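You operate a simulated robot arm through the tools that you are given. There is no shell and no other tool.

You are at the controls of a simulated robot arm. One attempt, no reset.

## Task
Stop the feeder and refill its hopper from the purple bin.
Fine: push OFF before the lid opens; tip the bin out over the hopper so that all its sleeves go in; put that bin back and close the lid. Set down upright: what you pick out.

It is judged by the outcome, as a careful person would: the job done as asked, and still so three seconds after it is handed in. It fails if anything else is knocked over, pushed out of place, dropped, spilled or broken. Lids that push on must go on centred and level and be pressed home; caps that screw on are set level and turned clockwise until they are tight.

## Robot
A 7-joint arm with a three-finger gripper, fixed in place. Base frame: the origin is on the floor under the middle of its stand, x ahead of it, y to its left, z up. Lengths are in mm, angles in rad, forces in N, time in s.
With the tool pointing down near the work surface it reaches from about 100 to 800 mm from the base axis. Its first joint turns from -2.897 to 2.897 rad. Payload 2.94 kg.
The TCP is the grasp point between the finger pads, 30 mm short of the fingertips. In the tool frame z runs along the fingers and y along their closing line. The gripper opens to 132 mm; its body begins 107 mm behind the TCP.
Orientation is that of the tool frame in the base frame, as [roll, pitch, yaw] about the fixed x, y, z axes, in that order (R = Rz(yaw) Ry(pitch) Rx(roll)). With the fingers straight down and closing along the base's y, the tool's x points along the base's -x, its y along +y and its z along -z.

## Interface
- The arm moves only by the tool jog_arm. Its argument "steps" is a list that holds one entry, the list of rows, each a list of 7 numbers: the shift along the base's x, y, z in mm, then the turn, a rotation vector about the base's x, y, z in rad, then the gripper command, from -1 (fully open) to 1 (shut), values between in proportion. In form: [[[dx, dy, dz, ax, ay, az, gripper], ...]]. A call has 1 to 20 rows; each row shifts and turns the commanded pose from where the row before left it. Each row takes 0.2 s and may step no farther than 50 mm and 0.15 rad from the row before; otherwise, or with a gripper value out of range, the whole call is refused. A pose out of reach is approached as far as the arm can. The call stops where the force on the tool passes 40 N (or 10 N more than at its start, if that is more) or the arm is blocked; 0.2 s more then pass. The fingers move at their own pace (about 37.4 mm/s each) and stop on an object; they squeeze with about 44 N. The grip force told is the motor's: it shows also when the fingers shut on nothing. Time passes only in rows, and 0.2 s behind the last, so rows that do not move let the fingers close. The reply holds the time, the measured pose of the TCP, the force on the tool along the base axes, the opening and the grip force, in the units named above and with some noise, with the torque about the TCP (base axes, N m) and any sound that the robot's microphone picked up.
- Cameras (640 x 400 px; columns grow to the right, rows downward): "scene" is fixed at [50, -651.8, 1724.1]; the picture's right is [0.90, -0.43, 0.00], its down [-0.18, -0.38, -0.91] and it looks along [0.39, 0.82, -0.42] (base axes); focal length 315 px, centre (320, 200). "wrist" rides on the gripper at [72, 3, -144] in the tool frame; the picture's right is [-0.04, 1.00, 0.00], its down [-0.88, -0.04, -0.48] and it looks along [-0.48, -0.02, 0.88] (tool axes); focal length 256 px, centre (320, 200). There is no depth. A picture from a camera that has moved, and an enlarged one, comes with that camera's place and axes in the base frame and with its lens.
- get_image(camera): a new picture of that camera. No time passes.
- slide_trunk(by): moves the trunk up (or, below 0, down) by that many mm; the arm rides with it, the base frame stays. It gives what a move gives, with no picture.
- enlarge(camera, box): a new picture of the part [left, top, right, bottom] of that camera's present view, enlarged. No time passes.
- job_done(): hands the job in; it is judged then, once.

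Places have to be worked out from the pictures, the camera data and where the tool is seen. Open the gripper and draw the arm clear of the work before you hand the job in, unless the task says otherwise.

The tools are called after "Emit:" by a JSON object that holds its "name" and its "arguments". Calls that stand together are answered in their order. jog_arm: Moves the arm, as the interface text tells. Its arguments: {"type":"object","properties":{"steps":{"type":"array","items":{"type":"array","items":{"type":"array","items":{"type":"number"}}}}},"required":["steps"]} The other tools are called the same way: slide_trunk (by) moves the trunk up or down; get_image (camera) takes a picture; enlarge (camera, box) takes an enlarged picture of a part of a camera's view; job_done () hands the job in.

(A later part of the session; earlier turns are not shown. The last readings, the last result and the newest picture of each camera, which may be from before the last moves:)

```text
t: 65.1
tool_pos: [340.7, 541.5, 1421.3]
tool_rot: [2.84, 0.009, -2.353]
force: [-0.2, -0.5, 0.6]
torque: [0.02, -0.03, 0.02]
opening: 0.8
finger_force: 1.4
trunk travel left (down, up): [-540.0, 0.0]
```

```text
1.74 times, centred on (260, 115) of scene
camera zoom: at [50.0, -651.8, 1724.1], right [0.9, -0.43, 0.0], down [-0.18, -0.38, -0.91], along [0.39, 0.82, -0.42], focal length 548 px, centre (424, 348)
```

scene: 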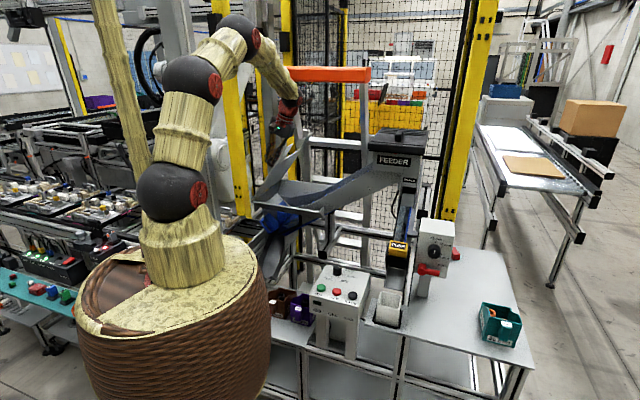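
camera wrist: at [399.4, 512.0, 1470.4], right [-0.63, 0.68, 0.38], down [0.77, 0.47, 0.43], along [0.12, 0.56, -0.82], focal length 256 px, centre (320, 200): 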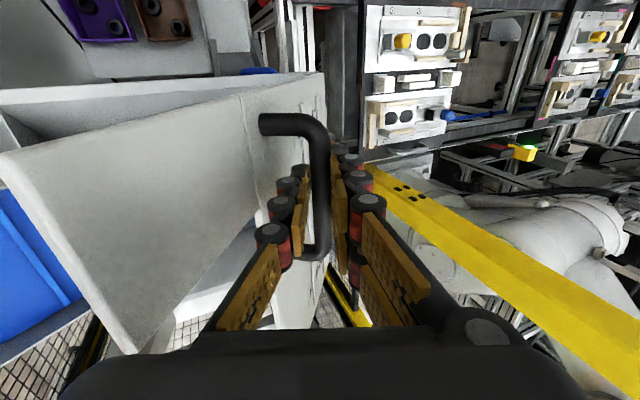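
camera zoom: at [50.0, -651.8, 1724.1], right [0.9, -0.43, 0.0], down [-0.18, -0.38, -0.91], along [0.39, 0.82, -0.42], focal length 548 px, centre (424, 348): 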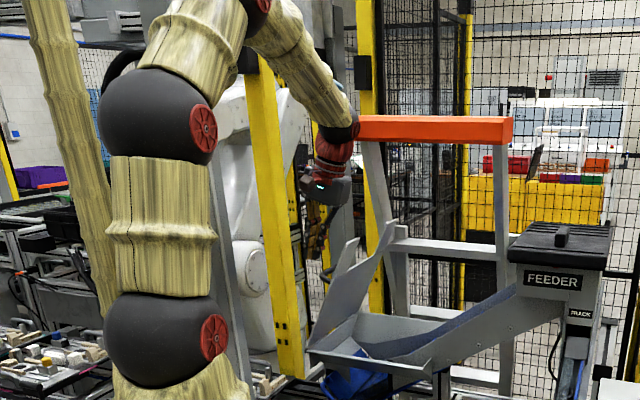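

The lid held at about 65°. Now reorienting into the pushing pose on the +u side.

Emit:
{"name": "jog_arm", "arguments": {"steps": [[[12, -18, -12.6, 0.1295, -0.0145, -0.0311, 1], [12, -18, -12.6, 0.1295, -0.0145, -0.0311, 1], [12, -18, -12.6, 0.1295, -0.0145, -0.0311, 1], [12, -18, -12.6, 0.1295, -0.0145, -0.0311, 1], [12, -18, -12.6, 0.1295, -0.0145, -0.0311, 1], [12, -18, -12.6, 0.1295, -0.0145, -0.0311, 1], [12, -18, -12.6, 0.1295, -0.0145, -0.0311, 1]]]}}

Emit:
{"name": "get_image", "arguments": {"camera": "scene"}}

Emit:
{"name": "get_image", "arguments": {"camera": "wrist"}}

```text
t: 66.7
tool_pos: [425.5, 412.9, 1330.6]
tool_rot: [2.094, 0.596, -2.832]
force: [0.1, -0.1, 1.2]
torque: [-0.03, 0.03, 0.05]
opening: 0.0
finger_force: 28.6
trunk travel left (down, up): [-540.0, 0.0]
```

```text
taken
```

scene: 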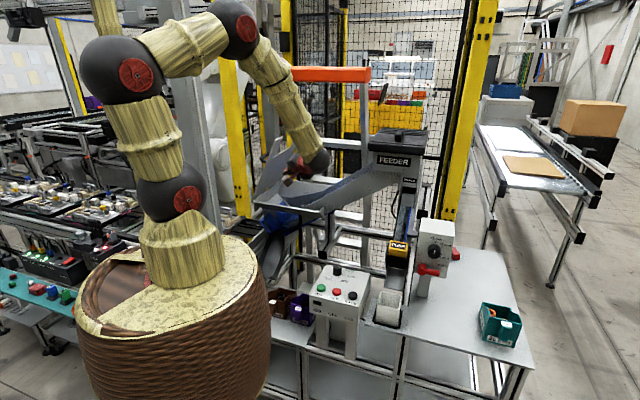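

```text
taken
camera wrist: at [365.4, 265.6, 1353.2], right [-0.58, 0.34, 0.74], down [0.71, -0.22, 0.66], along [0.39, 0.91, -0.11], focal length 256 px, centre (320, 200)
```

wrist: 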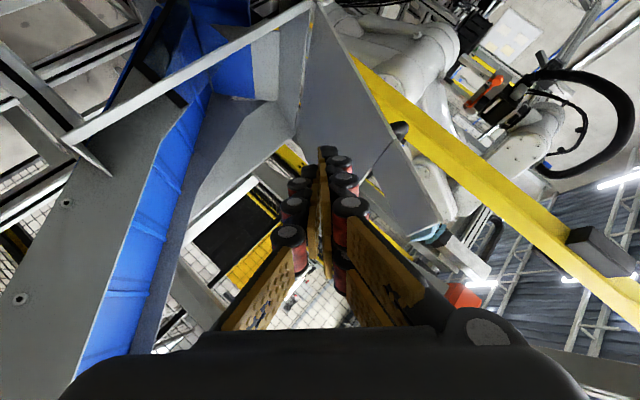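

The fingers now point at the lid's underside with clear space around. I'll move in under the lid's near side, stopping about 30 mm short of it.

Emit:
{"name": "jog_arm", "arguments": {"steps": [[[-0.5, 37, -17.3, 0, 0, 0, 1], [-0.5, 37, -17.3, 0, 0, 0, 1], [-0.5, 37, -17.3, 0, 0, 0, 1]]]}}

Emit:
{"name": "enlarge", "arguments": {"camera": "scene", "box": [220, 80, 360, 220]}}

Emit:
{"name": "get_image", "arguments": {"camera": "wrist"}}

```text
t: 67.5
tool_pos: [423.9, 526.4, 1275.2]
tool_rot: [2.1, 0.595, -2.828]
force: [1.2, 0.4, -0.3]
torque: [-0.01, -0.01, 0.0]
opening: 0.0
finger_force: 27.9
trunk travel left (down, up): [-540.0, 0.0]
```

```text
2.86 times, centred on (290, 150) of scene
camera zoom: at [50.0, -651.8, 1724.1], right [0.9, -0.43, 0.0], down [-0.18, -0.38, -0.91], along [0.39, 0.82, -0.42], focal length 900 px, centre (406, 343)
```

zoom: 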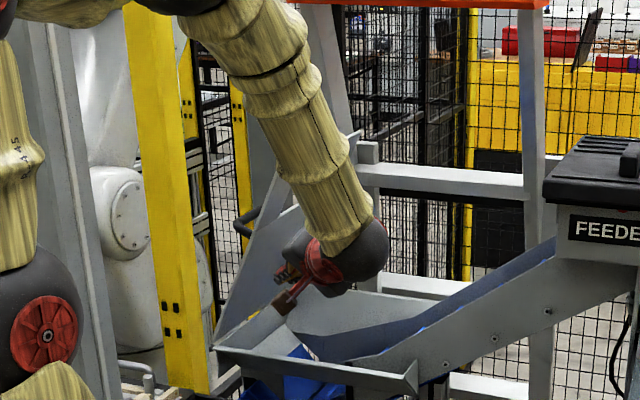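

```text
taken
camera wrist: at [363.2, 377.8, 1298.7], right [-0.58, 0.34, 0.74], down [0.71, -0.22, 0.66], along [0.39, 0.91, -0.12], focal length 256 px, centre (320, 200)
```

wrist: 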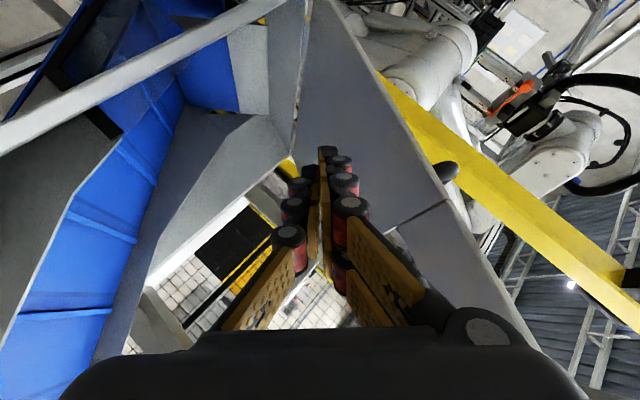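

The lid still holds. I'll now push its underside along the arc, first to about 80°.

Emit:
{"name": "jog_arm", "arguments": {"steps": [[[-9, 9, 8, 0, 0, 0, 1], [-9, 9, 8, 0, 0, 0, 1], [-9, 9, 8.4, 0, 0, 0, 1], [-9.4, 9.4, 6.6, 0, 0, 0, 1], [-9.9, 9.9, 6.2, 0, 0, 0, 1]]]}}

Emit:
{"name": "enlarge", "arguments": {"camera": "scene", "box": [220, 80, 360, 220]}}

Emit:
{"name": "get_image", "arguments": {"camera": "wrist"}}

```text
t: 68.7
tool_pos: [375.5, 572.1, 1316.1]
tool_rot: [2.098, 0.596, -2.827]
force: [1.1, -1.8, -1.3]
torque: [-0.08, -0.01, 0.04]
opening: 0.0
finger_force: 29.0
trunk travel left (down, up): [-540.0, 0.0]
```

```text
2.86 times, centred on (290, 150) of scene
camera zoom: at [50.0, -651.8, 1724.1], right [0.9, -0.43, 0.0], down [-0.18, -0.38, -0.91], along [0.39, 0.82, -0.42], focal length 900 px, centre (406, 343)
```

zoom: 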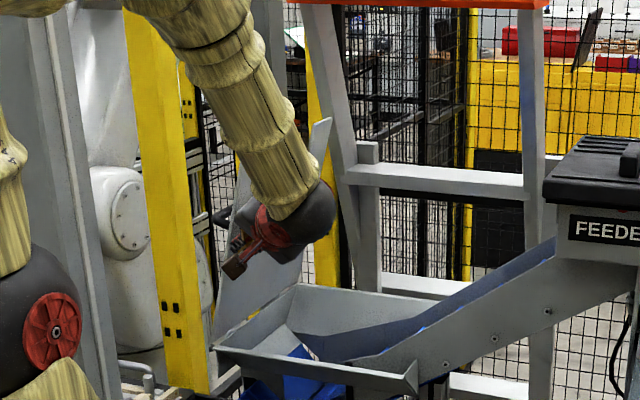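

```text
taken
camera wrist: at [315.1, 423.1, 1338.6], right [-0.58, 0.34, 0.74], down [0.71, -0.22, 0.66], along [0.39, 0.91, -0.11], focal length 256 px, centre (320, 200)
```

wrist: 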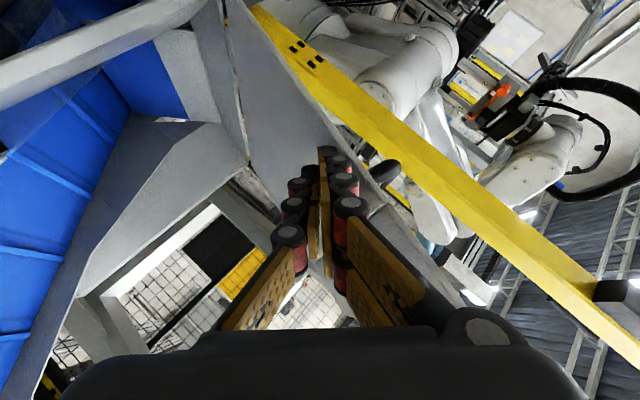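

The lid follows the push with almost no force. Continuing past vertical.

Emit:
{"name": "jog_arm", "arguments": {"steps": [[[-10.1, 10.1, 4.6, 0, 0, 0, 1], [-10.4, 10.4, 3.2, 0, 0, 0, 1], [-10.5, 10.5, 2, 0, 0, 0, 1], [-10.7, 10.7, 0.6, 0, 0, 0, 1]]]}}

Emit:
{"name": "enlarge", "arguments": {"camera": "scene", "box": [220, 80, 360, 220]}}

Emit:
{"name": "get_image", "arguments": {"camera": "wrist"}}

```text
t: 69.7
tool_pos: [334.4, 613.8, 1327.1]
tool_rot: [2.098, 0.595, -2.829]
force: [1.1, -0.8, -0.3]
torque: [0.0, 0.0, -0.03]
opening: 0.3
finger_force: 28.2
trunk travel left (down, up): [-540.0, 0.0]
```

```text
2.86 times, centred on (290, 150) of scene
camera zoom: at [50.0, -651.8, 1724.1], right [0.9, -0.43, 0.0], down [-0.18, -0.38, -0.91], along [0.39, 0.82, -0.42], focal length 900 px, centre (406, 343)
```

zoom: 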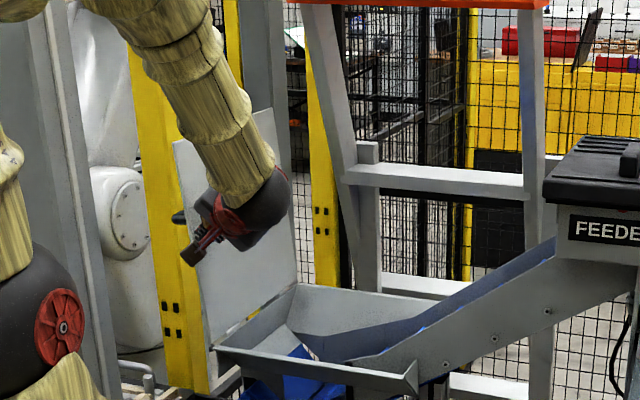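

```text
taken
camera wrist: at [273.6, 464.7, 1349.4], right [-0.58, 0.34, 0.74], down [0.71, -0.22, 0.66], along [0.39, 0.91, -0.11], focal length 256 px, centre (320, 200)
```

wrist: 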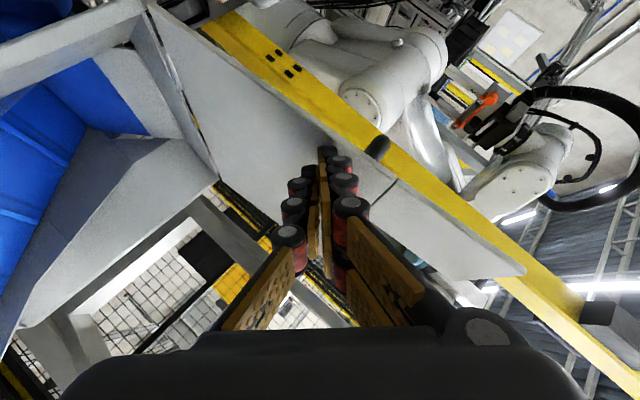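

The lid is past vertical and no longer presses on the fingers. I'll withdraw and look at it and into the hopper.

Emit:
{"name": "jog_arm", "arguments": {"steps": [[[12, -25, 5, 0, 0, 0, 1], [15, -40, 5, 0, 0, 0, 1], [15, -40, 10, 0, 0, 0, 1], [15, -40, 10, 0, 0, 0, 1]]]}}

Emit:
{"name": "enlarge", "arguments": {"camera": "scene", "box": [220, 80, 360, 220]}}

Emit:
{"name": "get_image", "arguments": {"camera": "wrist"}}

```text
t: 70.7
tool_pos: [392.0, 469.0, 1357.9]
tool_rot: [2.096, 0.595, -2.83]
force: [0.0, 0.1, -0.4]
torque: [0.05, 0.0, 0.0]
opening: 0.3
finger_force: 28.8
trunk travel left (down, up): [-540.0, 0.0]
```

```text
2.86 times, centred on (290, 150) of scene
camera zoom: at [50.0, -651.8, 1724.1], right [0.9, -0.43, 0.0], down [-0.18, -0.38, -0.91], along [0.39, 0.82, -0.42], focal length 900 px, centre (406, 343)
```

zoom: 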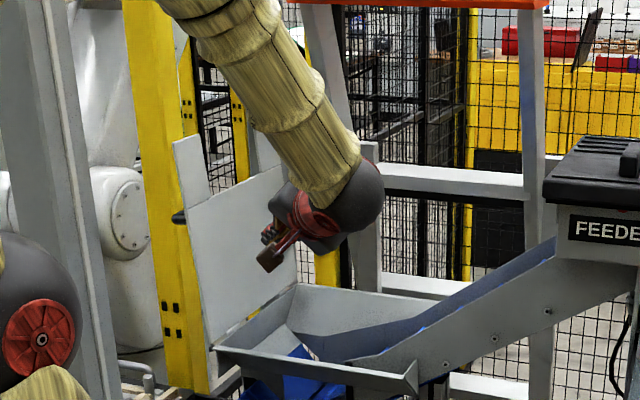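

```text
taken
camera wrist: at [332.2, 320.0, 1380.3], right [-0.58, 0.34, 0.74], down [0.72, -0.22, 0.66], along [0.39, 0.91, -0.11], focal length 256 px, centre (320, 200)
```

wrist: 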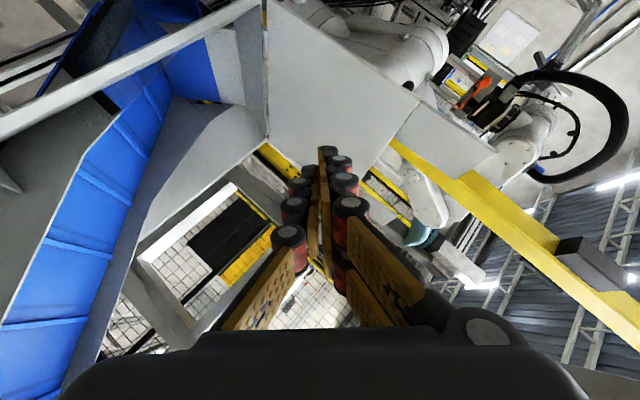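

The lid stands open securely, past vertical. Now I'll bring the tool back to straight down over the bins, and turn it so the thumb faces the bin handle's outer side.

Emit:
{"name": "jog_arm", "arguments": {"steps": [[[2, -18, 6, -0.1295, 0.0145, 0.0311, 1], [2, -18, 6, -0.1295, 0.0145, 0.0311, 1], [2, -18, 6, -0.1295, 0.0145, 0.0311, 1], [2, -18, 6, -0.1295, 0.0145, 0.0311, 1], [2, -18, 6, -0.1295, 0.0145, 0.0311, 1], [2, -18, 6, -0.1295, 0.0145, 0.0311, 1], [2, -18, 6, -0.1295, 0.0145, 0.0311, 1], [0, -10, 0, -0.105, -0.105, 0, 1], [0, -10, 0, -0.105, -0.105, 0, 1], [0, 0, 0, 0, 0, -0.1428, 1], [0, 0, 0, 0, 0, -0.1428, 1], [0, 0, 0, 0, 0, -0.1428, 1], [0, 0, 0, 0, 0, -0.1428, 1], [0, 0, 0, 0, 0, -0.1428, 1], [0, 0, 0, 0, 0, -0.1428, 1], [0, 0, 0, 0, 0, -0.1428, 1], [0, 0, 0, 0, 0, -0.1428, 1], [0, 0, 0, 0, 0, -0.1428, 1], [0, 0, 0, 0, 0, -0.1428, 1], [0, 0, 0, 0, 0, -0.1428, 1]]]}}

Emit:
{"name": "get_image", "arguments": {"camera": "wrist"}}

Emit:
{"name": "get_image", "arguments": {"camera": "scene"}}

```text
t: 74.9
tool_pos: [405.3, 321.6, 1398.3]
tool_rot: [3.139, 0.006, 2.357]
force: [-0.2, -0.2, -0.1]
torque: [-0.02, -0.02, 0.04]
opening: 0.0
finger_force: 29.0
trunk travel left (down, up): [-540.0, 0.0]
```

```text
taken
camera wrist: at [354.1, 374.9, 1543.6], right [0.74, 0.68, 0.0], down [0.59, -0.65, 0.48], along [0.33, -0.35, -0.88], focal length 256 px, centre (320, 200)
```

wrist: 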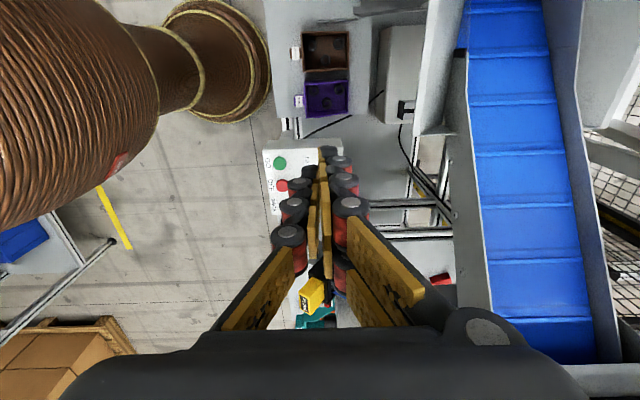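

```text
taken
```

scene: 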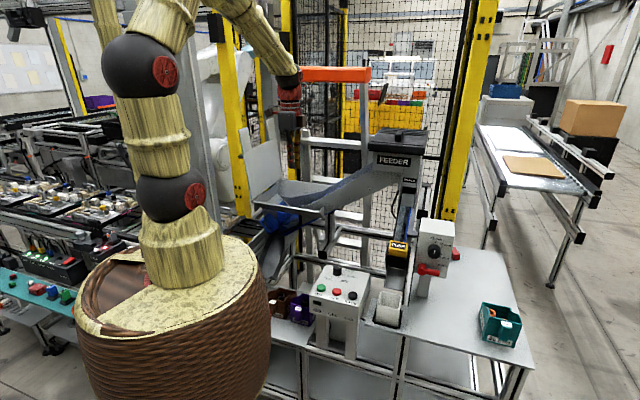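

Everything else is undisturbed. Now down toward the bin's handle with the gripper half open, stopping at z 1050 for a measurement.

Emit:
{"name": "jog_arm", "arguments": {"steps": [[[-2.1, -6.1, -38.7, 0, 0, 0, 0.0], [-2.1, -6.1, -38.7, 0, 0, 0, 0.0], [-2.1, -6.1, -38.7, 0, 0, 0, 0.0], [-2.1, -6.1, -38.7, 0, 0, 0, 0.0], [-2.1, -6.1, -38.7, 0, 0, 0, 0.0], [-2.1, -6.1, -38.7, 0, 0, 0, 0.0], [-2.1, -6.1, -38.7, 0, 0, 0, 0.0], [-2.1, -6.1, -38.7, 0, 0, 0, 0.0], [-1.8, -6.2, -38.4, 0, 0, 0, 0.0], [0, 0, 0, 0, 0, 0, 0.0]]]}}

Emit:
{"name": "get_image", "arguments": {"camera": "wrist"}}

Emit:
{"name": "enlarge", "arguments": {"camera": "scene", "box": [240, 220, 380, 340]}}

```text
t: 77.1
tool_pos: [387.7, 267.2, 1049.6]
tool_rot: [3.138, 0.009, 2.362]
force: [0.1, 0.1, -0.7]
torque: [0.03, -0.02, 0.0]
opening: 65.9
finger_force: 0.0
trunk travel left (down, up): [-540.0, 0.0]
```

```text
taken
camera wrist: at [336.8, 320.0, 1194.2], right [0.73, 0.68, 0.0], down [0.59, -0.64, 0.48], along [0.33, -0.35, -0.88], focal length 256 px, centre (320, 200)
```

wrist: 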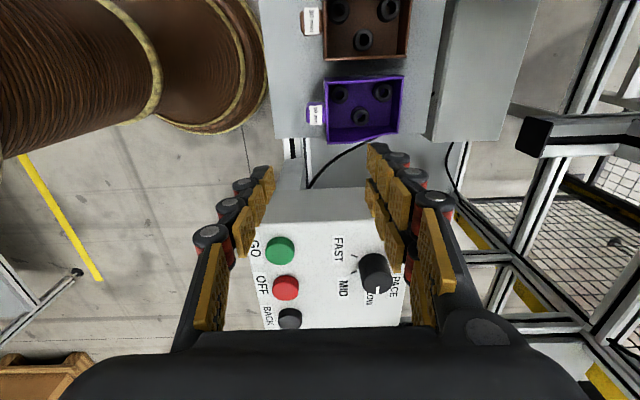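

```text
3.33 times, centred on (310, 280) of scene
camera zoom: at [50.0, -651.8, 1724.1], right [0.9, -0.43, 0.0], down [-0.18, -0.38, -0.91], along [0.39, 0.82, -0.42], focal length 1049 px, centre (353, -67)
```

zoom: 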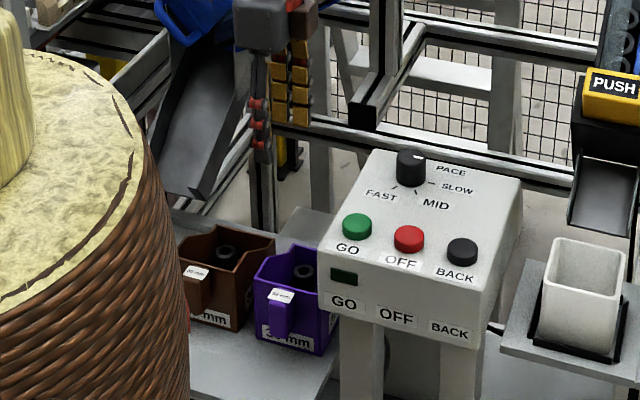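

I'll enlarge the purple bin in this view for accurate placement.

Emit:
{"name": "enlarge", "arguments": {"camera": "wrist", "box": [290, 60, 420, 150]}}

Emit:
{"name": "enlarge", "arguments": {"camera": "scene", "box": [280, 270, 340, 330]}}

```text
4.44 times, centred on (355, 105) of wrist
camera zoom: at [336.8, 320.0, 1194.2], right [0.73, 0.68, 0.0], down [0.59, -0.64, 0.48], along [0.33, -0.35, -0.88], focal length 1138 px, centre (164, 622)
```

zoom: 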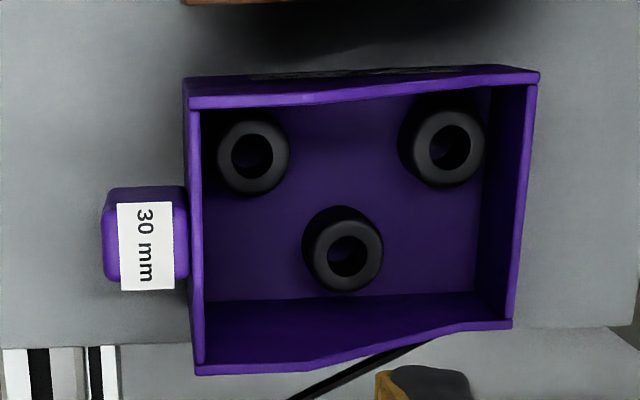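

```text
6.67 times, centred on (310, 300) of scene
camera zoom: at [50.0, -651.8, 1724.1], right [0.9, -0.43, 0.0], down [-0.18, -0.38, -0.91], along [0.39, 0.82, -0.42], focal length 2099 px, centre (387, -467)
```

zoom: 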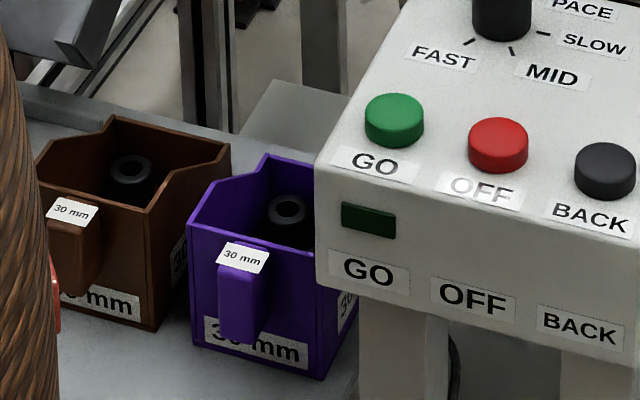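

This view gives: handle block from v 440 to the wall (inner face v≈475), centre u≈85, top z≈797; wall rim z≈792; table z≈694; sleeve tops around z 735. I'll centre at u 85, v 457.5 with a 56 mm opening and go down to just above the rim first.

Emit:
{"name": "jog_arm", "arguments": {"steps": [[[-1, -1, -40, 0, 0, 0, 0.15], [-1, -1, -40, 0, 0, 0, 0.15], [-1, -1, -40, 0, 0, 0, 0.15], [-1, -1, -40, 0, 0, 0, 0.15], [0, 0, -35, 0, 0, 0, 0.15], [0, 0, 0, 0, 0, 0, 0.15]]]}}

Emit:
{"name": "get_image", "arguments": {"camera": "wrist"}}

Emit:
{"name": "enlarge", "arguments": {"camera": "scene", "box": [270, 230, 350, 330]}}

```text
t: 78.5
tool_pos: [381.9, 264.3, 854.3]
tool_rot: [3.138, 0.006, 2.362]
force: [0.1, -0.6, 0.8]
torque: [0.03, 0.01, -0.03]
opening: 56.1
finger_force: 0.1
trunk travel left (down, up): [-540.0, 0.0]
```

```text
taken
camera wrist: at [330.4, 317.4, 999.0], right [0.73, 0.68, 0.0], down [0.59, -0.64, 0.48], along [0.33, -0.35, -0.88], focal length 256 px, centre (320, 200)
```

wrist: 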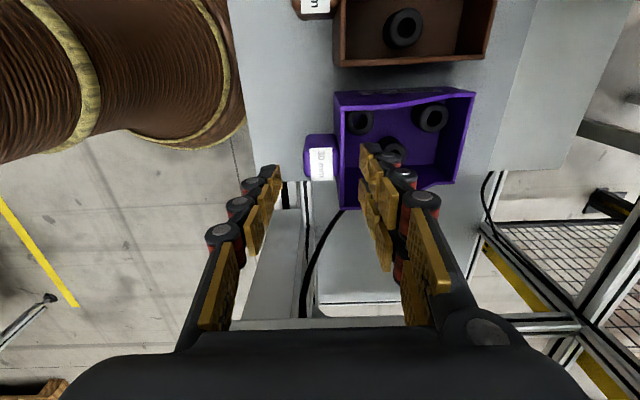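

```text
4.00 times, centred on (310, 280) of scene
camera zoom: at [50.0, -651.8, 1724.1], right [0.9, -0.43, 0.0], down [-0.18, -0.38, -0.91], along [0.39, 0.82, -0.42], focal length 1259 px, centre (360, -120)
```

zoom: 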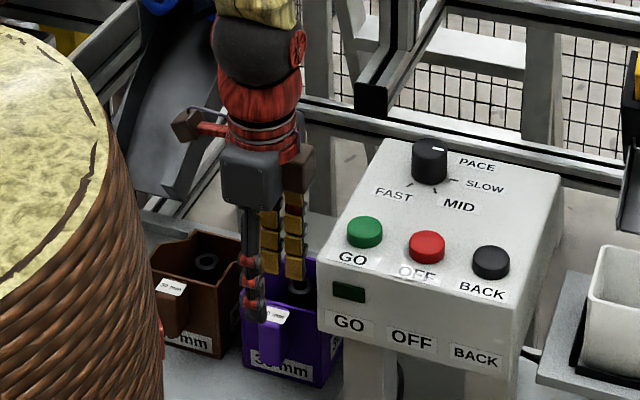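

I'll zoom in on the handle between the fingers to fine-tune the centring.

Emit:
{"name": "enlarge", "arguments": {"camera": "wrist", "box": [280, 80, 400, 230]}}

Emit:
{"name": "enlarge", "arguments": {"camera": "scene", "box": [285, 265, 335, 325]}}

```text
2.67 times, centred on (340, 155) of wrist
camera zoom: at [330.4, 317.4, 999.0], right [0.73, 0.68, 0.0], down [0.59, -0.64, 0.48], along [0.33, -0.35, -0.88], focal length 683 px, centre (267, 320)
```

zoom: 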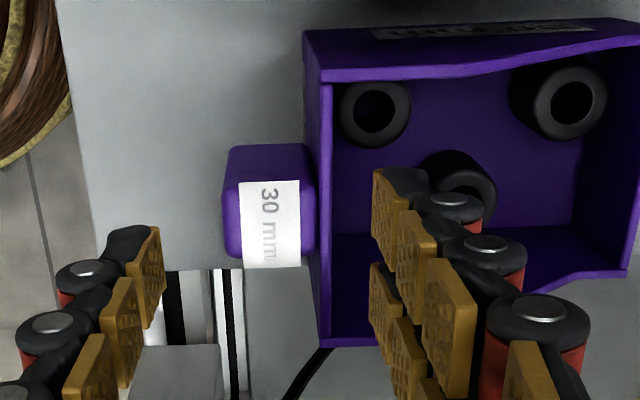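

```text
6.67 times, centred on (310, 295) of scene
camera zoom: at [50.0, -651.8, 1724.1], right [0.9, -0.43, 0.0], down [-0.18, -0.38, -0.91], along [0.39, 0.82, -0.42], focal length 2099 px, centre (387, -433)
```

zoom: 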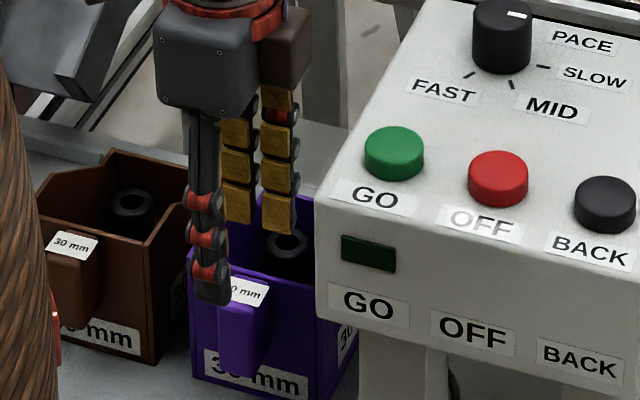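

The handle outer face is at v≈442.5 and the wall inner at v≈476.5, so I shift 2.6 mm in +v and 1 mm in +u, then descend to z 790.

Emit:
{"name": "jog_arm", "arguments": {"steps": [[[2.5, 1.1, -20, 0, 0, 0, 0.15], [0, 0, -20, 0, 0, 0, 0.15], [0, 0, -14, 0, 0, 0, 0.15], [0, 0, -8, 0, 0, 0, 0.15], [0, 0, 0, 0, 0, 0, 0.15]]]}}

Emit:
{"name": "get_image", "arguments": {"camera": "wrist"}}

Emit:
{"name": "enlarge", "arguments": {"camera": "scene", "box": [285, 265, 335, 325]}}

```text
t: 79.7
tool_pos: [385.2, 265.7, 793.1]
tool_rot: [3.139, 0.007, 2.362]
force: [-0.1, -0.8, 0.9]
torque: [0.02, -0.02, -0.02]
opening: 56.1
finger_force: 0.0
trunk travel left (down, up): [-540.0, 0.0]
```

```text
taken
camera wrist: at [333.6, 317.7, 937.0], right [0.73, 0.68, 0.0], down [0.59, -0.64, 0.48], along [0.33, -0.35, -0.88], focal length 256 px, centre (320, 200)
```

wrist: 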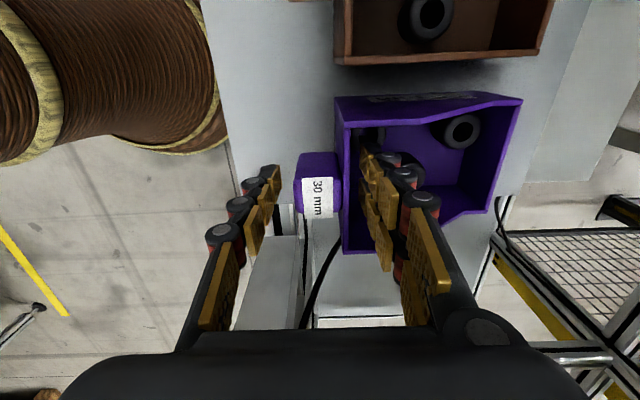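

```text
6.67 times, centred on (310, 295) of scene
camera zoom: at [50.0, -651.8, 1724.1], right [0.9, -0.43, 0.0], down [-0.18, -0.38, -0.91], along [0.39, 0.82, -0.42], focal length 2099 px, centre (387, -433)
```

zoom: 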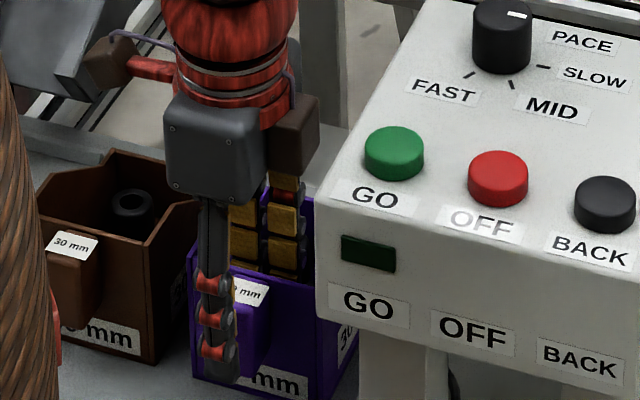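

Thumb is in front of the handle and the pair is inside the wall, clear of the sleeves. I'll lower 5 mm more and close.

Emit:
{"name": "jog_arm", "arguments": {"steps": [[[0, 0, -5, 0, 0, 0, 0.15], [0, 0, 0, 0, 0, 0, 0.3], [0, 0, 0, 0, 0, 0, 0.4], [0, 0, 0, 0, 0, 0, 0.6], [0, 0, 0, 0, 0, 0, 1], [0, 0, 0, 0, 0, 0, 1], [0, 0, 0, 0, 0, 0, 1]]]}}

Emit:
{"name": "get_image", "arguments": {"camera": "wrist"}}

Emit:
{"name": "enlarge", "arguments": {"camera": "scene", "box": [285, 265, 335, 325]}}

```text
t: 81.3
tool_pos: [385.4, 264.4, 788.7]
tool_rot: [3.137, 0.006, 2.361]
force: [0.8, -0.2, 0.4]
torque: [0.04, -0.06, -0.03]
opening: 33.3
finger_force: 44.1
trunk travel left (down, up): [-540.0, 0.0]
```

```text
taken
camera wrist: at [333.9, 317.6, 932.6], right [0.73, 0.68, 0.0], down [0.59, -0.64, 0.48], along [0.33, -0.35, -0.88], focal length 256 px, centre (320, 200)
```

wrist: 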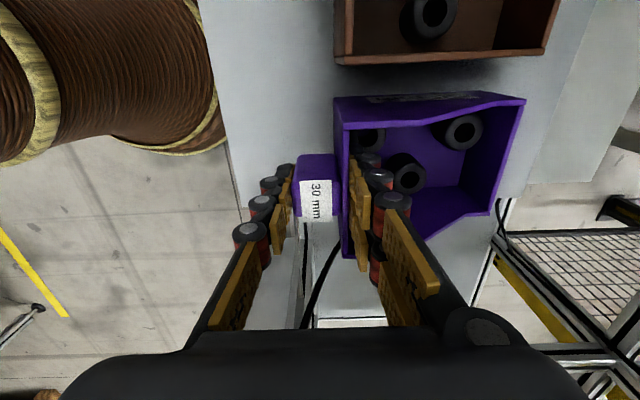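

```text
6.67 times, centred on (310, 295) of scene
camera zoom: at [50.0, -651.8, 1724.1], right [0.9, -0.43, 0.0], down [-0.18, -0.38, -0.91], along [0.39, 0.82, -0.42], focal length 2099 px, centre (387, -433)
```

zoom: 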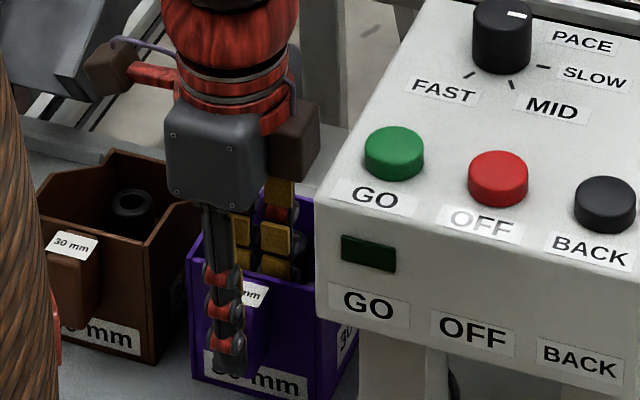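

Gripped at 33 mm with full force. I'll note the grasp pose (385.3, 264.5, 788.7) for putting it back, and lift gently 40 mm to check that the bin hangs level.

Emit:
{"name": "jog_arm", "arguments": {"steps": [[[0, 0, 5, 0, 0, 0, 1], [0, 0, 10, 0, 0, 0, 1], [0, 0, 12, 0, 0, 0, 1], [0, 0, 13, 0, 0, 0, 1], [0, 0, 0, 0, 0, 0, 1]]]}}

Emit:
{"name": "get_image", "arguments": {"camera": "wrist"}}

Emit:
{"name": "enlarge", "arguments": {"camera": "scene", "box": [275, 245, 335, 325]}}

```text
t: 82.5
tool_pos: [384.8, 263.6, 829.2]
tool_rot: [3.139, 0.006, 2.362]
force: [0.2, -0.4, -0.9]
torque: [-0.03, 0.05, 0.01]
opening: 33.1
finger_force: 43.6
trunk travel left (down, up): [-540.0, 0.0]
```

```text
taken
camera wrist: at [333.4, 316.6, 973.4], right [0.73, 0.68, 0.0], down [0.59, -0.64, 0.48], along [0.33, -0.35, -0.88], focal length 256 px, centre (320, 200)
```

wrist: 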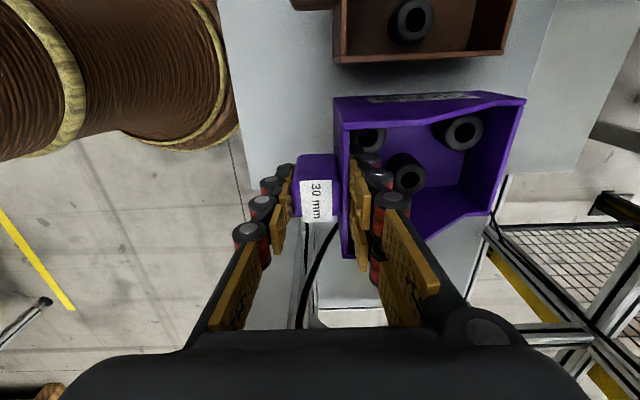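

```text
5.00 times, centred on (305, 285) of scene
camera zoom: at [50.0, -651.8, 1724.1], right [0.9, -0.43, 0.0], down [-0.18, -0.38, -0.91], along [0.39, 0.82, -0.42], focal length 1574 px, centre (395, -225)
```

zoom: 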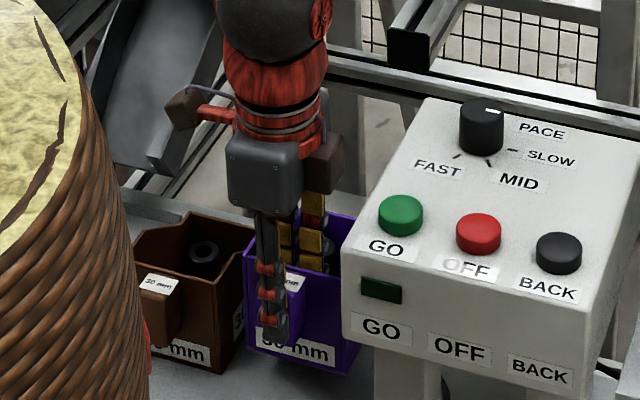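

The bin hangs level with all three sleeves inside. Lifting it straight up to clear the control box.

Emit:
{"name": "jog_arm", "arguments": {"steps": [[[0, 0, 25, 0, 0, 0, 1], [0, 0, 35, 0, 0, 0, 1], [0, 0, 40, 0, 0, 0, 1], [0, 0, 40, 0, 0, 0, 1], [0, 0, 40, 0, 0, 0, 1], [0, 0, 40, 0, 0, 0, 1], [0, 0, 40, 0, 0, 0, 1], [0, 0, 40, 0, 0, 0, 1], [0, 0, 35, 0, 0, 0, 1], [0, 0, 20, 0, 0, 0, 1]]]}}

Emit:
{"name": "get_image", "arguments": {"camera": "wrist"}}

Emit:
{"name": "get_image", "arguments": {"camera": "scene"}}

```text
t: 84.7
tool_pos: [384.4, 263.6, 1183.0]
tool_rot: [3.139, 0.006, 2.361]
force: [-0.1, -0.1, -2.0]
torque: [-0.06, 0.11, 0.0]
opening: 33.1
finger_force: 44.6
trunk travel left (down, up): [-540.0, 0.0]
```

```text
taken
camera wrist: at [334.6, 317.0, 1327.7], right [0.73, 0.68, 0.0], down [0.59, -0.64, 0.48], along [0.33, -0.35, -0.88], focal length 256 px, centre (320, 200)
```

wrist: 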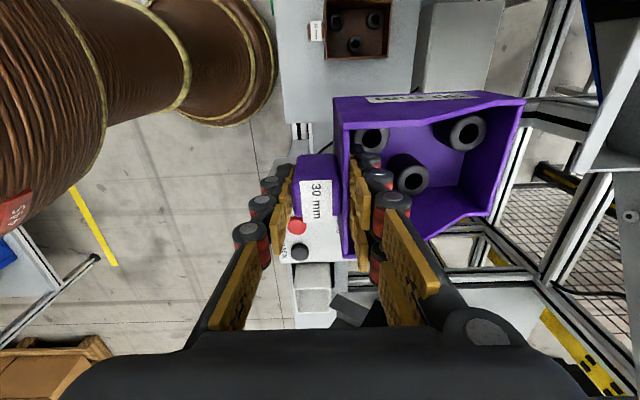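

```text
taken
```

scene: 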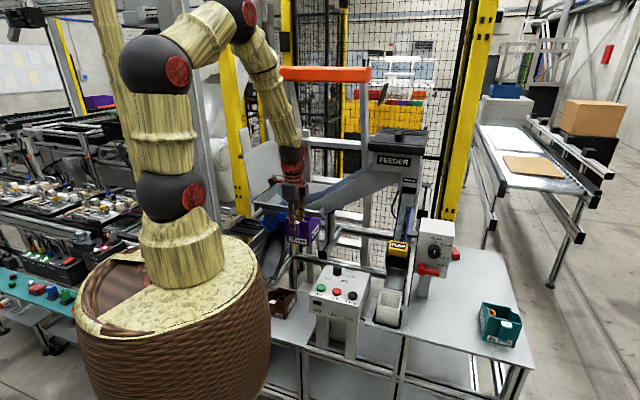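

Lid still open and bin secure. Now turning the tool by about 3.43 rad so the bin's low lip will face back toward the robot when pouring; first part.

Emit:
{"name": "jog_arm", "arguments": {"steps": [[[0, 0, 10, 0, 0, 0.07, 1], [0, 0, 10, 0, 0, 0.12, 1], [0, 0, 10, 0, 0, 0.14, 1], [0, 0, 10, 0, 0, 0.14, 1], [0, 0, 10, 0, 0, 0.14, 1], [0, 0, 10, 0, 0, 0.14, 1], [0, 0, 10, 0, 0, 0.14, 1], [0, 0, 10, 0, 0, 0.14, 1], [0, 0, 10, 0, 0, 0.14, 1], [0, 0, 10, 0, 0, 0.14, 1], [0, 0, 0, 0, 0, 0.14, 1], [0, 0, 0, 0, 0, 0.14, 1], [0, 0, 0, 0, 0, 0.1, 1]]]}}

Emit:
{"name": "get_image", "arguments": {"camera": "wrist"}}

```text
t: 87.5
tool_pos: [385.7, 264.4, 1283.5]
tool_rot: [3.139, 0.007, -2.229]
force: [0.6, 0.3, -2.9]
torque: [-0.04, -0.1, 0.03]
opening: 33.2
finger_force: 44.2
trunk travel left (down, up): [-540.0, 0.0]
```

```text
taken
camera wrist: at [336.9, 207.3, 1427.9], right [-0.76, 0.65, 0.0], down [0.57, 0.67, 0.48], along [0.31, 0.37, -0.88], focal length 256 px, centre (320, 200)
```

wrist: 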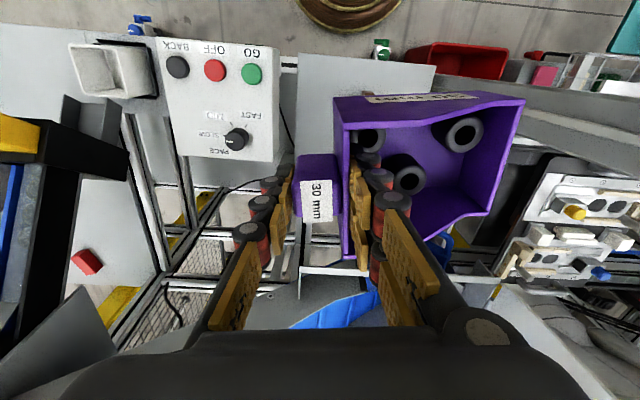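

Sleeves remain in the bin. Finishing the turn and beginning to move outward.

Emit:
{"name": "jog_arm", "arguments": {"steps": [[[0, 0, 0, 0, 0, 0.1, 1], [0, 0, 0, 0, 0, 0.14, 1], [0, 0, 5, 0, 0, 0.15, 1], [0, 0, 5, 0, 0, 0.15, 1], [0, 0, 5, 0, 0, 0.15, 1], [0, 10, 5, 0, 0, 0.15, 1], [5, 15, 5, 0, 0, 0.15, 1], [5, 20, 5, 0, 0, 0.15, 1], [5, 25, 5, 0, 0, 0.15, 1], [5, 25, 5, 0, 0, 0.15, 1], [5, 25, 5, 0, 0, 0.15, 1], [5, 25, 5, 0, 0, 0.146, 1], [0, 0, 0, 0, 0, 0, 1]]]}}

Emit:
{"name": "get_image", "arguments": {"camera": "wrist"}}

Emit:
{"name": "get_image", "arguments": {"camera": "scene"}}

```text
t: 90.3
tool_pos: [415.6, 409.0, 1332.5]
tool_rot: [3.14, 0.006, -0.496]
force: [0.4, -0.5, -1.1]
torque: [0.11, -0.06, -0.01]
opening: 33.1
finger_force: 44.2
trunk travel left (down, up): [-540.0, 0.0]
```

```text
taken
camera wrist: at [477.4, 370.3, 1477.8], right [-0.51, -0.86, 0.0], down [-0.75, 0.45, 0.48], along [-0.41, 0.25, -0.88], focal length 256 px, centre (320, 200)
```

wrist: 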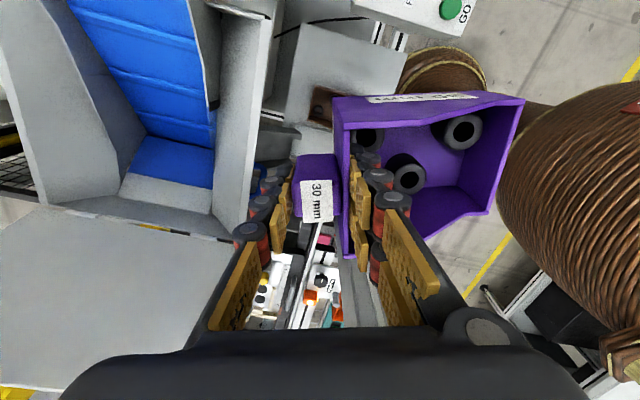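

```text
taken
```

scene: 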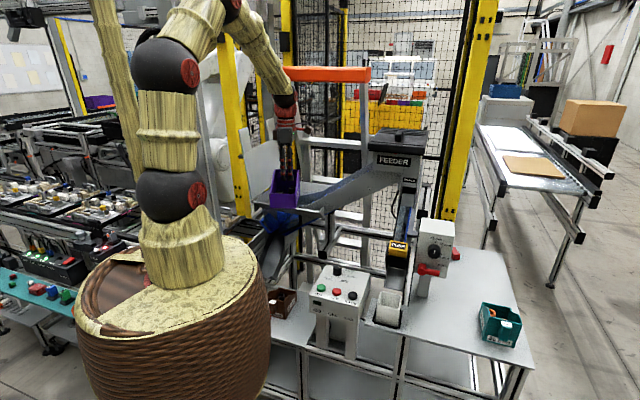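

The turned bin is fine and the camera now sees into the hopper. Let me enlarge the hopper area to choose the drop point.

Emit:
{"name": "enlarge", "arguments": {"camera": "wrist", "box": [0, 0, 300, 240]}}

Emit:
{"name": "enlarge", "arguments": {"camera": "scene", "box": [240, 120, 360, 230]}}

```text
1.67 times, centred on (150, 120) of wrist
camera zoom: at [477.4, 370.3, 1477.8], right [-0.51, -0.86, 0.0], down [-0.75, 0.45, 0.48], along [-0.41, 0.25, -0.88], focal length 427 px, centre (603, 333)
```

zoom: 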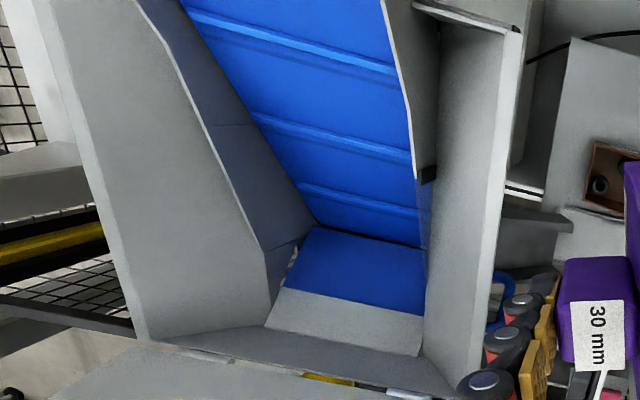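

```text
3.64 times, centred on (300, 175) of scene
camera zoom: at [50.0, -651.8, 1724.1], right [0.9, -0.43, 0.0], down [-0.18, -0.38, -0.91], along [0.39, 0.82, -0.42], focal length 1145 px, centre (393, 291)
```

zoom: 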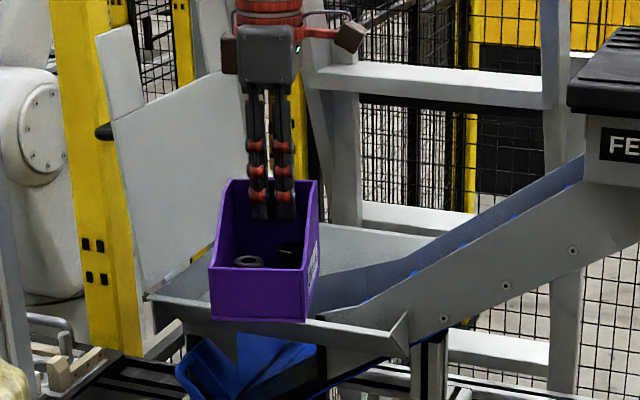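

The hopper funnels down toward v≈820 near the hinge side, so a drop around u −95, v 770 is well inside. I'll move over it while tilting the bin's lip down by 60° (sleeves stay held by the back wall).

Emit:
{"name": "jog_arm", "arguments": {"steps": [[[5.4, 19, 2, 0.1152, -0.0623, 0, 1], [5.4, 19, 2, 0.1152, -0.0623, 0, 1], [5.4, 19, 2, 0.1152, -0.0623, 0, 1], [5.4, 19, 2, 0.1152, -0.0623, 0, 1], [0, 0, 0, 0, 0, 0, 1]]]}}

Emit:
{"name": "get_image", "arguments": {"camera": "wrist"}}

Emit:
{"name": "get_image", "arguments": {"camera": "scene"}}

```text
t: 91.5
tool_pos: [437.2, 485.7, 1340.1]
tool_rot: [-2.62, 0.006, -0.494]
force: [-0.3, 0.1, -2.2]
torque: [0.06, -0.03, -0.01]
opening: 33.2
finger_force: 44.1
trunk travel left (down, up): [-540.0, 0.0]
```

```text
taken
camera wrist: at [465.4, 385.1, 1464.2], right [-0.45, -0.74, -0.5], down [-0.87, 0.24, 0.44], along [-0.21, 0.63, -0.75], focal length 256 px, centre (320, 200)
```

wrist: 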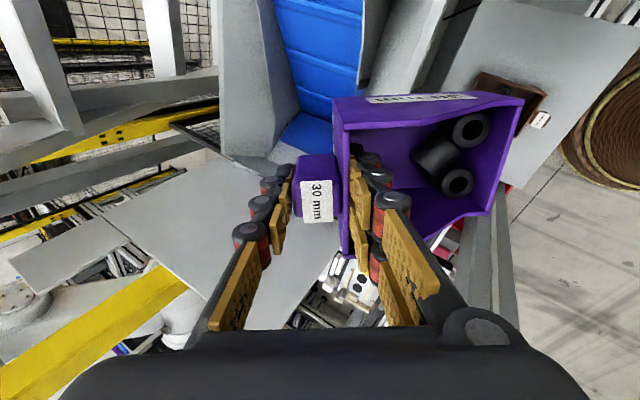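

```text
taken
```

scene: 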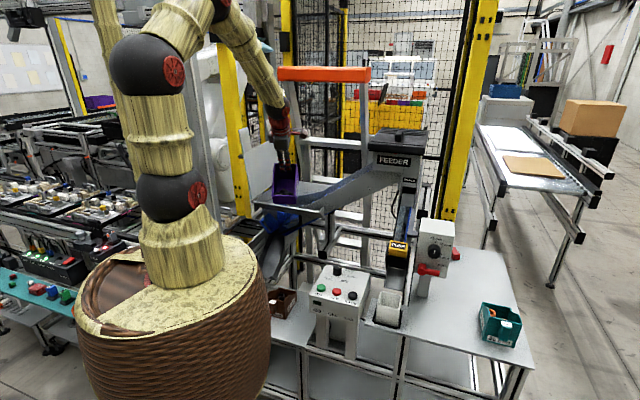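

Sleeves have slid to the back wall as intended. Continuing to 60° while moving fully over the hopper.

Emit:
{"name": "jog_arm", "arguments": {"steps": [[[5.4, 22, 2, 0.1152, -0.0623, 0, 1], [5.4, 22, 2, 0.1152, -0.0623, 0, 1], [5.4, 22, 1, 0.1152, -0.0623, 0, 1], [5.4, 22, 0, 0.1152, -0.0623, 0, 1], [0, 0, 0, 0, 0, 0, 1]]]}}

Emit:
{"name": "get_image", "arguments": {"camera": "wrist"}}

Emit:
{"name": "enlarge", "arguments": {"camera": "scene", "box": [180, 60, 380, 240]}}

```text
t: 92.7
tool_pos: [459.8, 575.2, 1366.5]
tool_rot: [-2.187, 0.006, -0.493]
force: [1.1, -0.3, -1.7]
torque: [-0.03, -0.02, -0.05]
opening: 33.5
finger_force: 43.3
out of reach, approached as far as the arm can: row 4
trunk travel left (down, up): [-540.0, 0.0]
```

```text
taken
camera wrist: at [467.2, 434.6, 1447.7], right [-0.32, -0.49, -0.82], down [-0.95, 0.09, 0.31], along [-0.07, 0.87, -0.49], focal length 256 px, centre (320, 200)
```

wrist: 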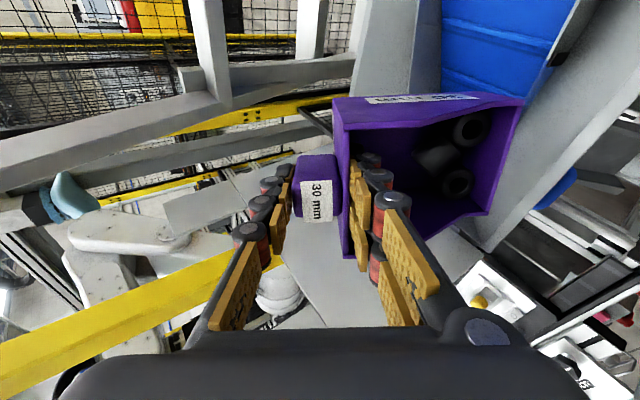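

```text
2.22 times, centred on (280, 150) of scene
camera zoom: at [50.0, -651.8, 1724.1], right [0.9, -0.43, 0.0], down [-0.18, -0.38, -0.91], along [0.39, 0.82, -0.42], focal length 700 px, centre (409, 311)
```

zoom: 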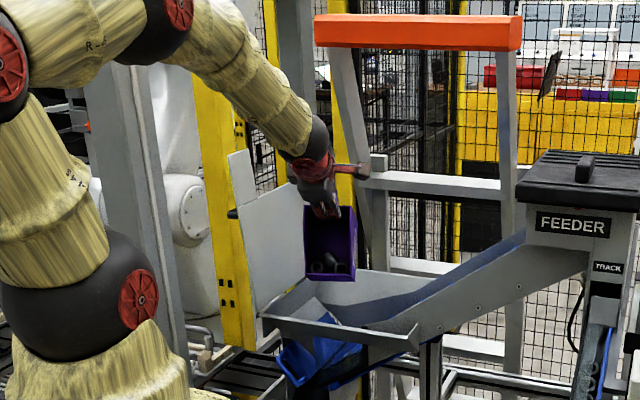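

The arm reports a reach limit at about 55° of tilt: it matches joint 7's end of range, since I turned the bin the long way round. Pouring with the tool pointing to +y from the original turn direction needs far less wrist rotation. I'll untilt, back out from over the hopper, and unwind.

Emit:
{"name": "jog_arm", "arguments": {"steps": [[[-5.4, -20, 0, -0.1152, 0.0623, 0, 1], [-5.4, -20, 0, -0.1152, 0.0623, 0, 1], [-5.4, -20, 0, -0.1152, 0.0623, 0, 1], [-5.4, -20, 0, -0.1152, 0.0623, 0, 1], [-5.4, -20, 0, -0.1152, 0.0623, 0, 1], [-5.4, -20, 0, -0.1152, 0.0623, 0, 1], [-5.4, -20, 5, -0.1152, 0.0623, 0, 1], [-5.4, -20, 5, -0.1152, 0.0623, 0, 1], [0, -20, 5, 0, 0, 0, 1], [0, -20, 5, 0, 0, 0, 1], [0, -20, 5, 0, 0, 0, 1], [0, -20, 5, 0, 0, 0, 1]]]}}

Emit:
{"name": "get_image", "arguments": {"camera": "wrist"}}

```text
t: 95.3
tool_pos: [416.2, 333.5, 1396.1]
tool_rot: [3.049, 0.004, -0.5]
force: [0.8, 0.5, -1.8]
torque: [0.14, -0.05, -0.02]
opening: 33.0
finger_force: 43.7
trunk travel left (down, up): [-540.0, 0.0]
```

```text
taken
camera wrist: at [484.1, 307.1, 1541.0], right [-0.51, -0.85, 0.09], down [-0.73, 0.49, 0.47], along [-0.45, 0.18, -0.88], focal length 256 px, centre (320, 200)
```

wrist: 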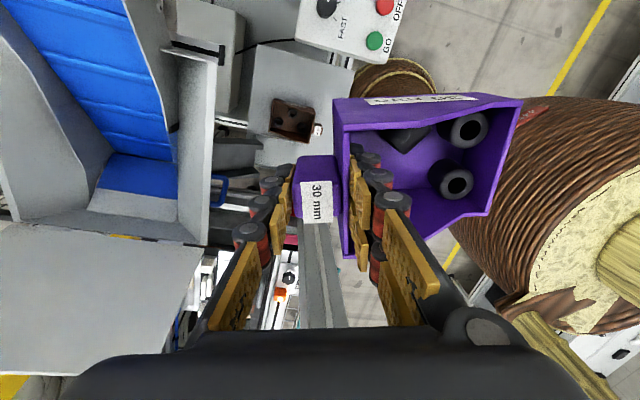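

Slightly over-untilted by 5°; I'll correct that and unwind the yaw back (about 4.47 rad) in two parts. All three sleeves are in the bin.

Emit:
{"name": "jog_arm", "arguments": {"steps": [[[-1, -3, 0, 0.0813, -0.0444, 0, 1], [-1, -3, 0, 0, 0, -0.14, 1], [-1, -3, 0, 0, 0, -0.149, 1], [-1, -3, 0, 0, 0, -0.149, 1], [-1, -3, 0, 0, 0, -0.149, 1], [-1, -3, 0, 0, 0, -0.149, 1], [-1, -3, 0, 0, 0, -0.149, 1], [-1, -3, 0, 0, 0, -0.149, 1], [0, 0, 0, 0, 0, -0.149, 1], [0, 0, 0, 0, 0, -0.149, 1], [0, 0, 0, 0, 0, -0.149, 1], [0, 0, 0, 0, 0, -0.149, 1], [0, 0, 0, 0, 0, -0.149, 1], [0, 0, 0, 0, 0, -0.149, 1], [0, 0, 0, 0, 0, -0.149, 1], [0, 0, 0, 0, 0, -0.149, 1], [0, 0, 0, 0, 0, -0.149, 1], [0, 0, 0, 0, 0, -0.149, 1], [0, 0, 0, 0, 0, -0.149, 1], [0, 0, 0, 0, 0, -0.149, 1]]]}}

Emit:
{"name": "get_image", "arguments": {"camera": "wrist"}}

```text
t: 99.5
tool_pos: [408.8, 310.9, 1397.9]
tool_rot: [3.141, 0.003, 2.959]
force: [0.4, 0.6, -2.6]
torque: [-0.16, 0.04, -0.02]
opening: 33.0
finger_force: 43.8
trunk travel left (down, up): [-540.0, 0.0]
```

```text
taken
camera wrist: at [336.7, 326.2, 1541.1], right [0.22, 0.97, 0.0], down [0.86, -0.2, 0.48], along [0.47, -0.11, -0.88], focal length 256 px, centre (320, 200)
```

wrist: 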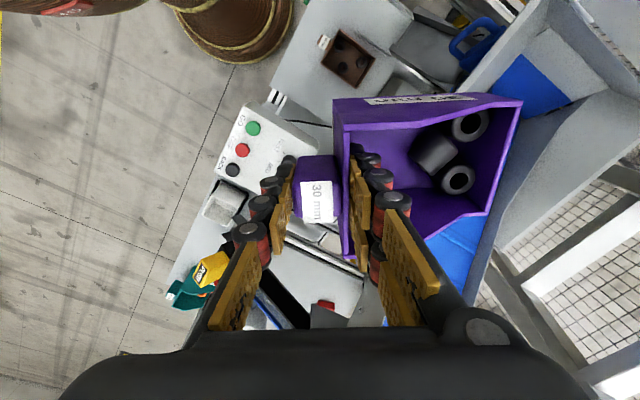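

Continuing the unwind to yaw 1.31.

Emit:
{"name": "jog_arm", "arguments": {"steps": [[[0, 0, 0, 0, 0, -0.15, 1], [0, 0, 0, 0, 0, -0.15, 1], [0, 0, 0, 0, 0, -0.15, 1], [0, 0, 0, 0, 0, -0.15, 1], [0, 0, 0, 0, 0, -0.15, 1], [0, 0, 0, 0, 0, -0.15, 1], [0, 0, 0, 0, 0, -0.15, 1], [0, 0, 0, 0, 0, -0.15, 1], [0, 0, 0, 0, 0, -0.15, 1], [0, 0, 0, 0, 0, -0.15, 1], [0, 0, 0, 0, 0, -0.1, 1], [0, 0, 0, 0, 0, 0, 1]]]}}

Emit:
{"name": "slide_trunk", "arguments": {"by": -200}}

Emit:
{"name": "get_image", "arguments": {"camera": "wrist"}}

Emit:
{"name": "get_image", "arguments": {"camera": "scene"}}

```text
t: 102.1
tool_pos: [410.5, 310.0, 1395.6]
tool_rot: [3.141, 0.006, 1.36]
force: [0.3, 0.9, -2.1]
torque: [0.04, 0.19, -0.02]
opening: 33.1
finger_force: 44.4
trunk travel left (down, up): [-540.0, 0.0]
```

```text
t: 104.3
tool_pos: [408.8, 310.6, 1195.9]
tool_rot: [-3.141, 0.003, 1.361]
force: [-0.2, -0.1, -3.1]
torque: [0.0, 0.12, -0.01]
opening: 33.1
finger_force: 43.9
trunk travel left (down, up): [-340.0, 200.0]
```

```text
taken
camera wrist: at [426.0, 380.1, 1341.0], right [0.97, -0.25, 0.0], down [-0.22, -0.85, 0.48], along [-0.12, -0.46, -0.88], focal length 256 px, centre (320, 200)
```

wrist: 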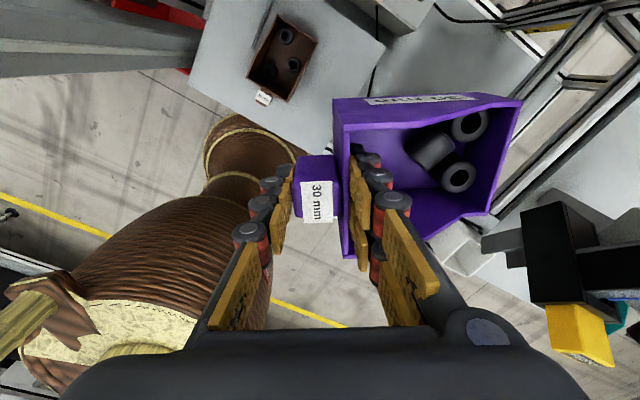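

```text
taken
```

scene: 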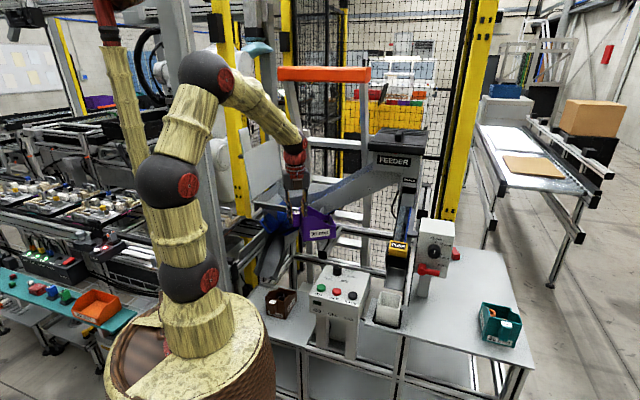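

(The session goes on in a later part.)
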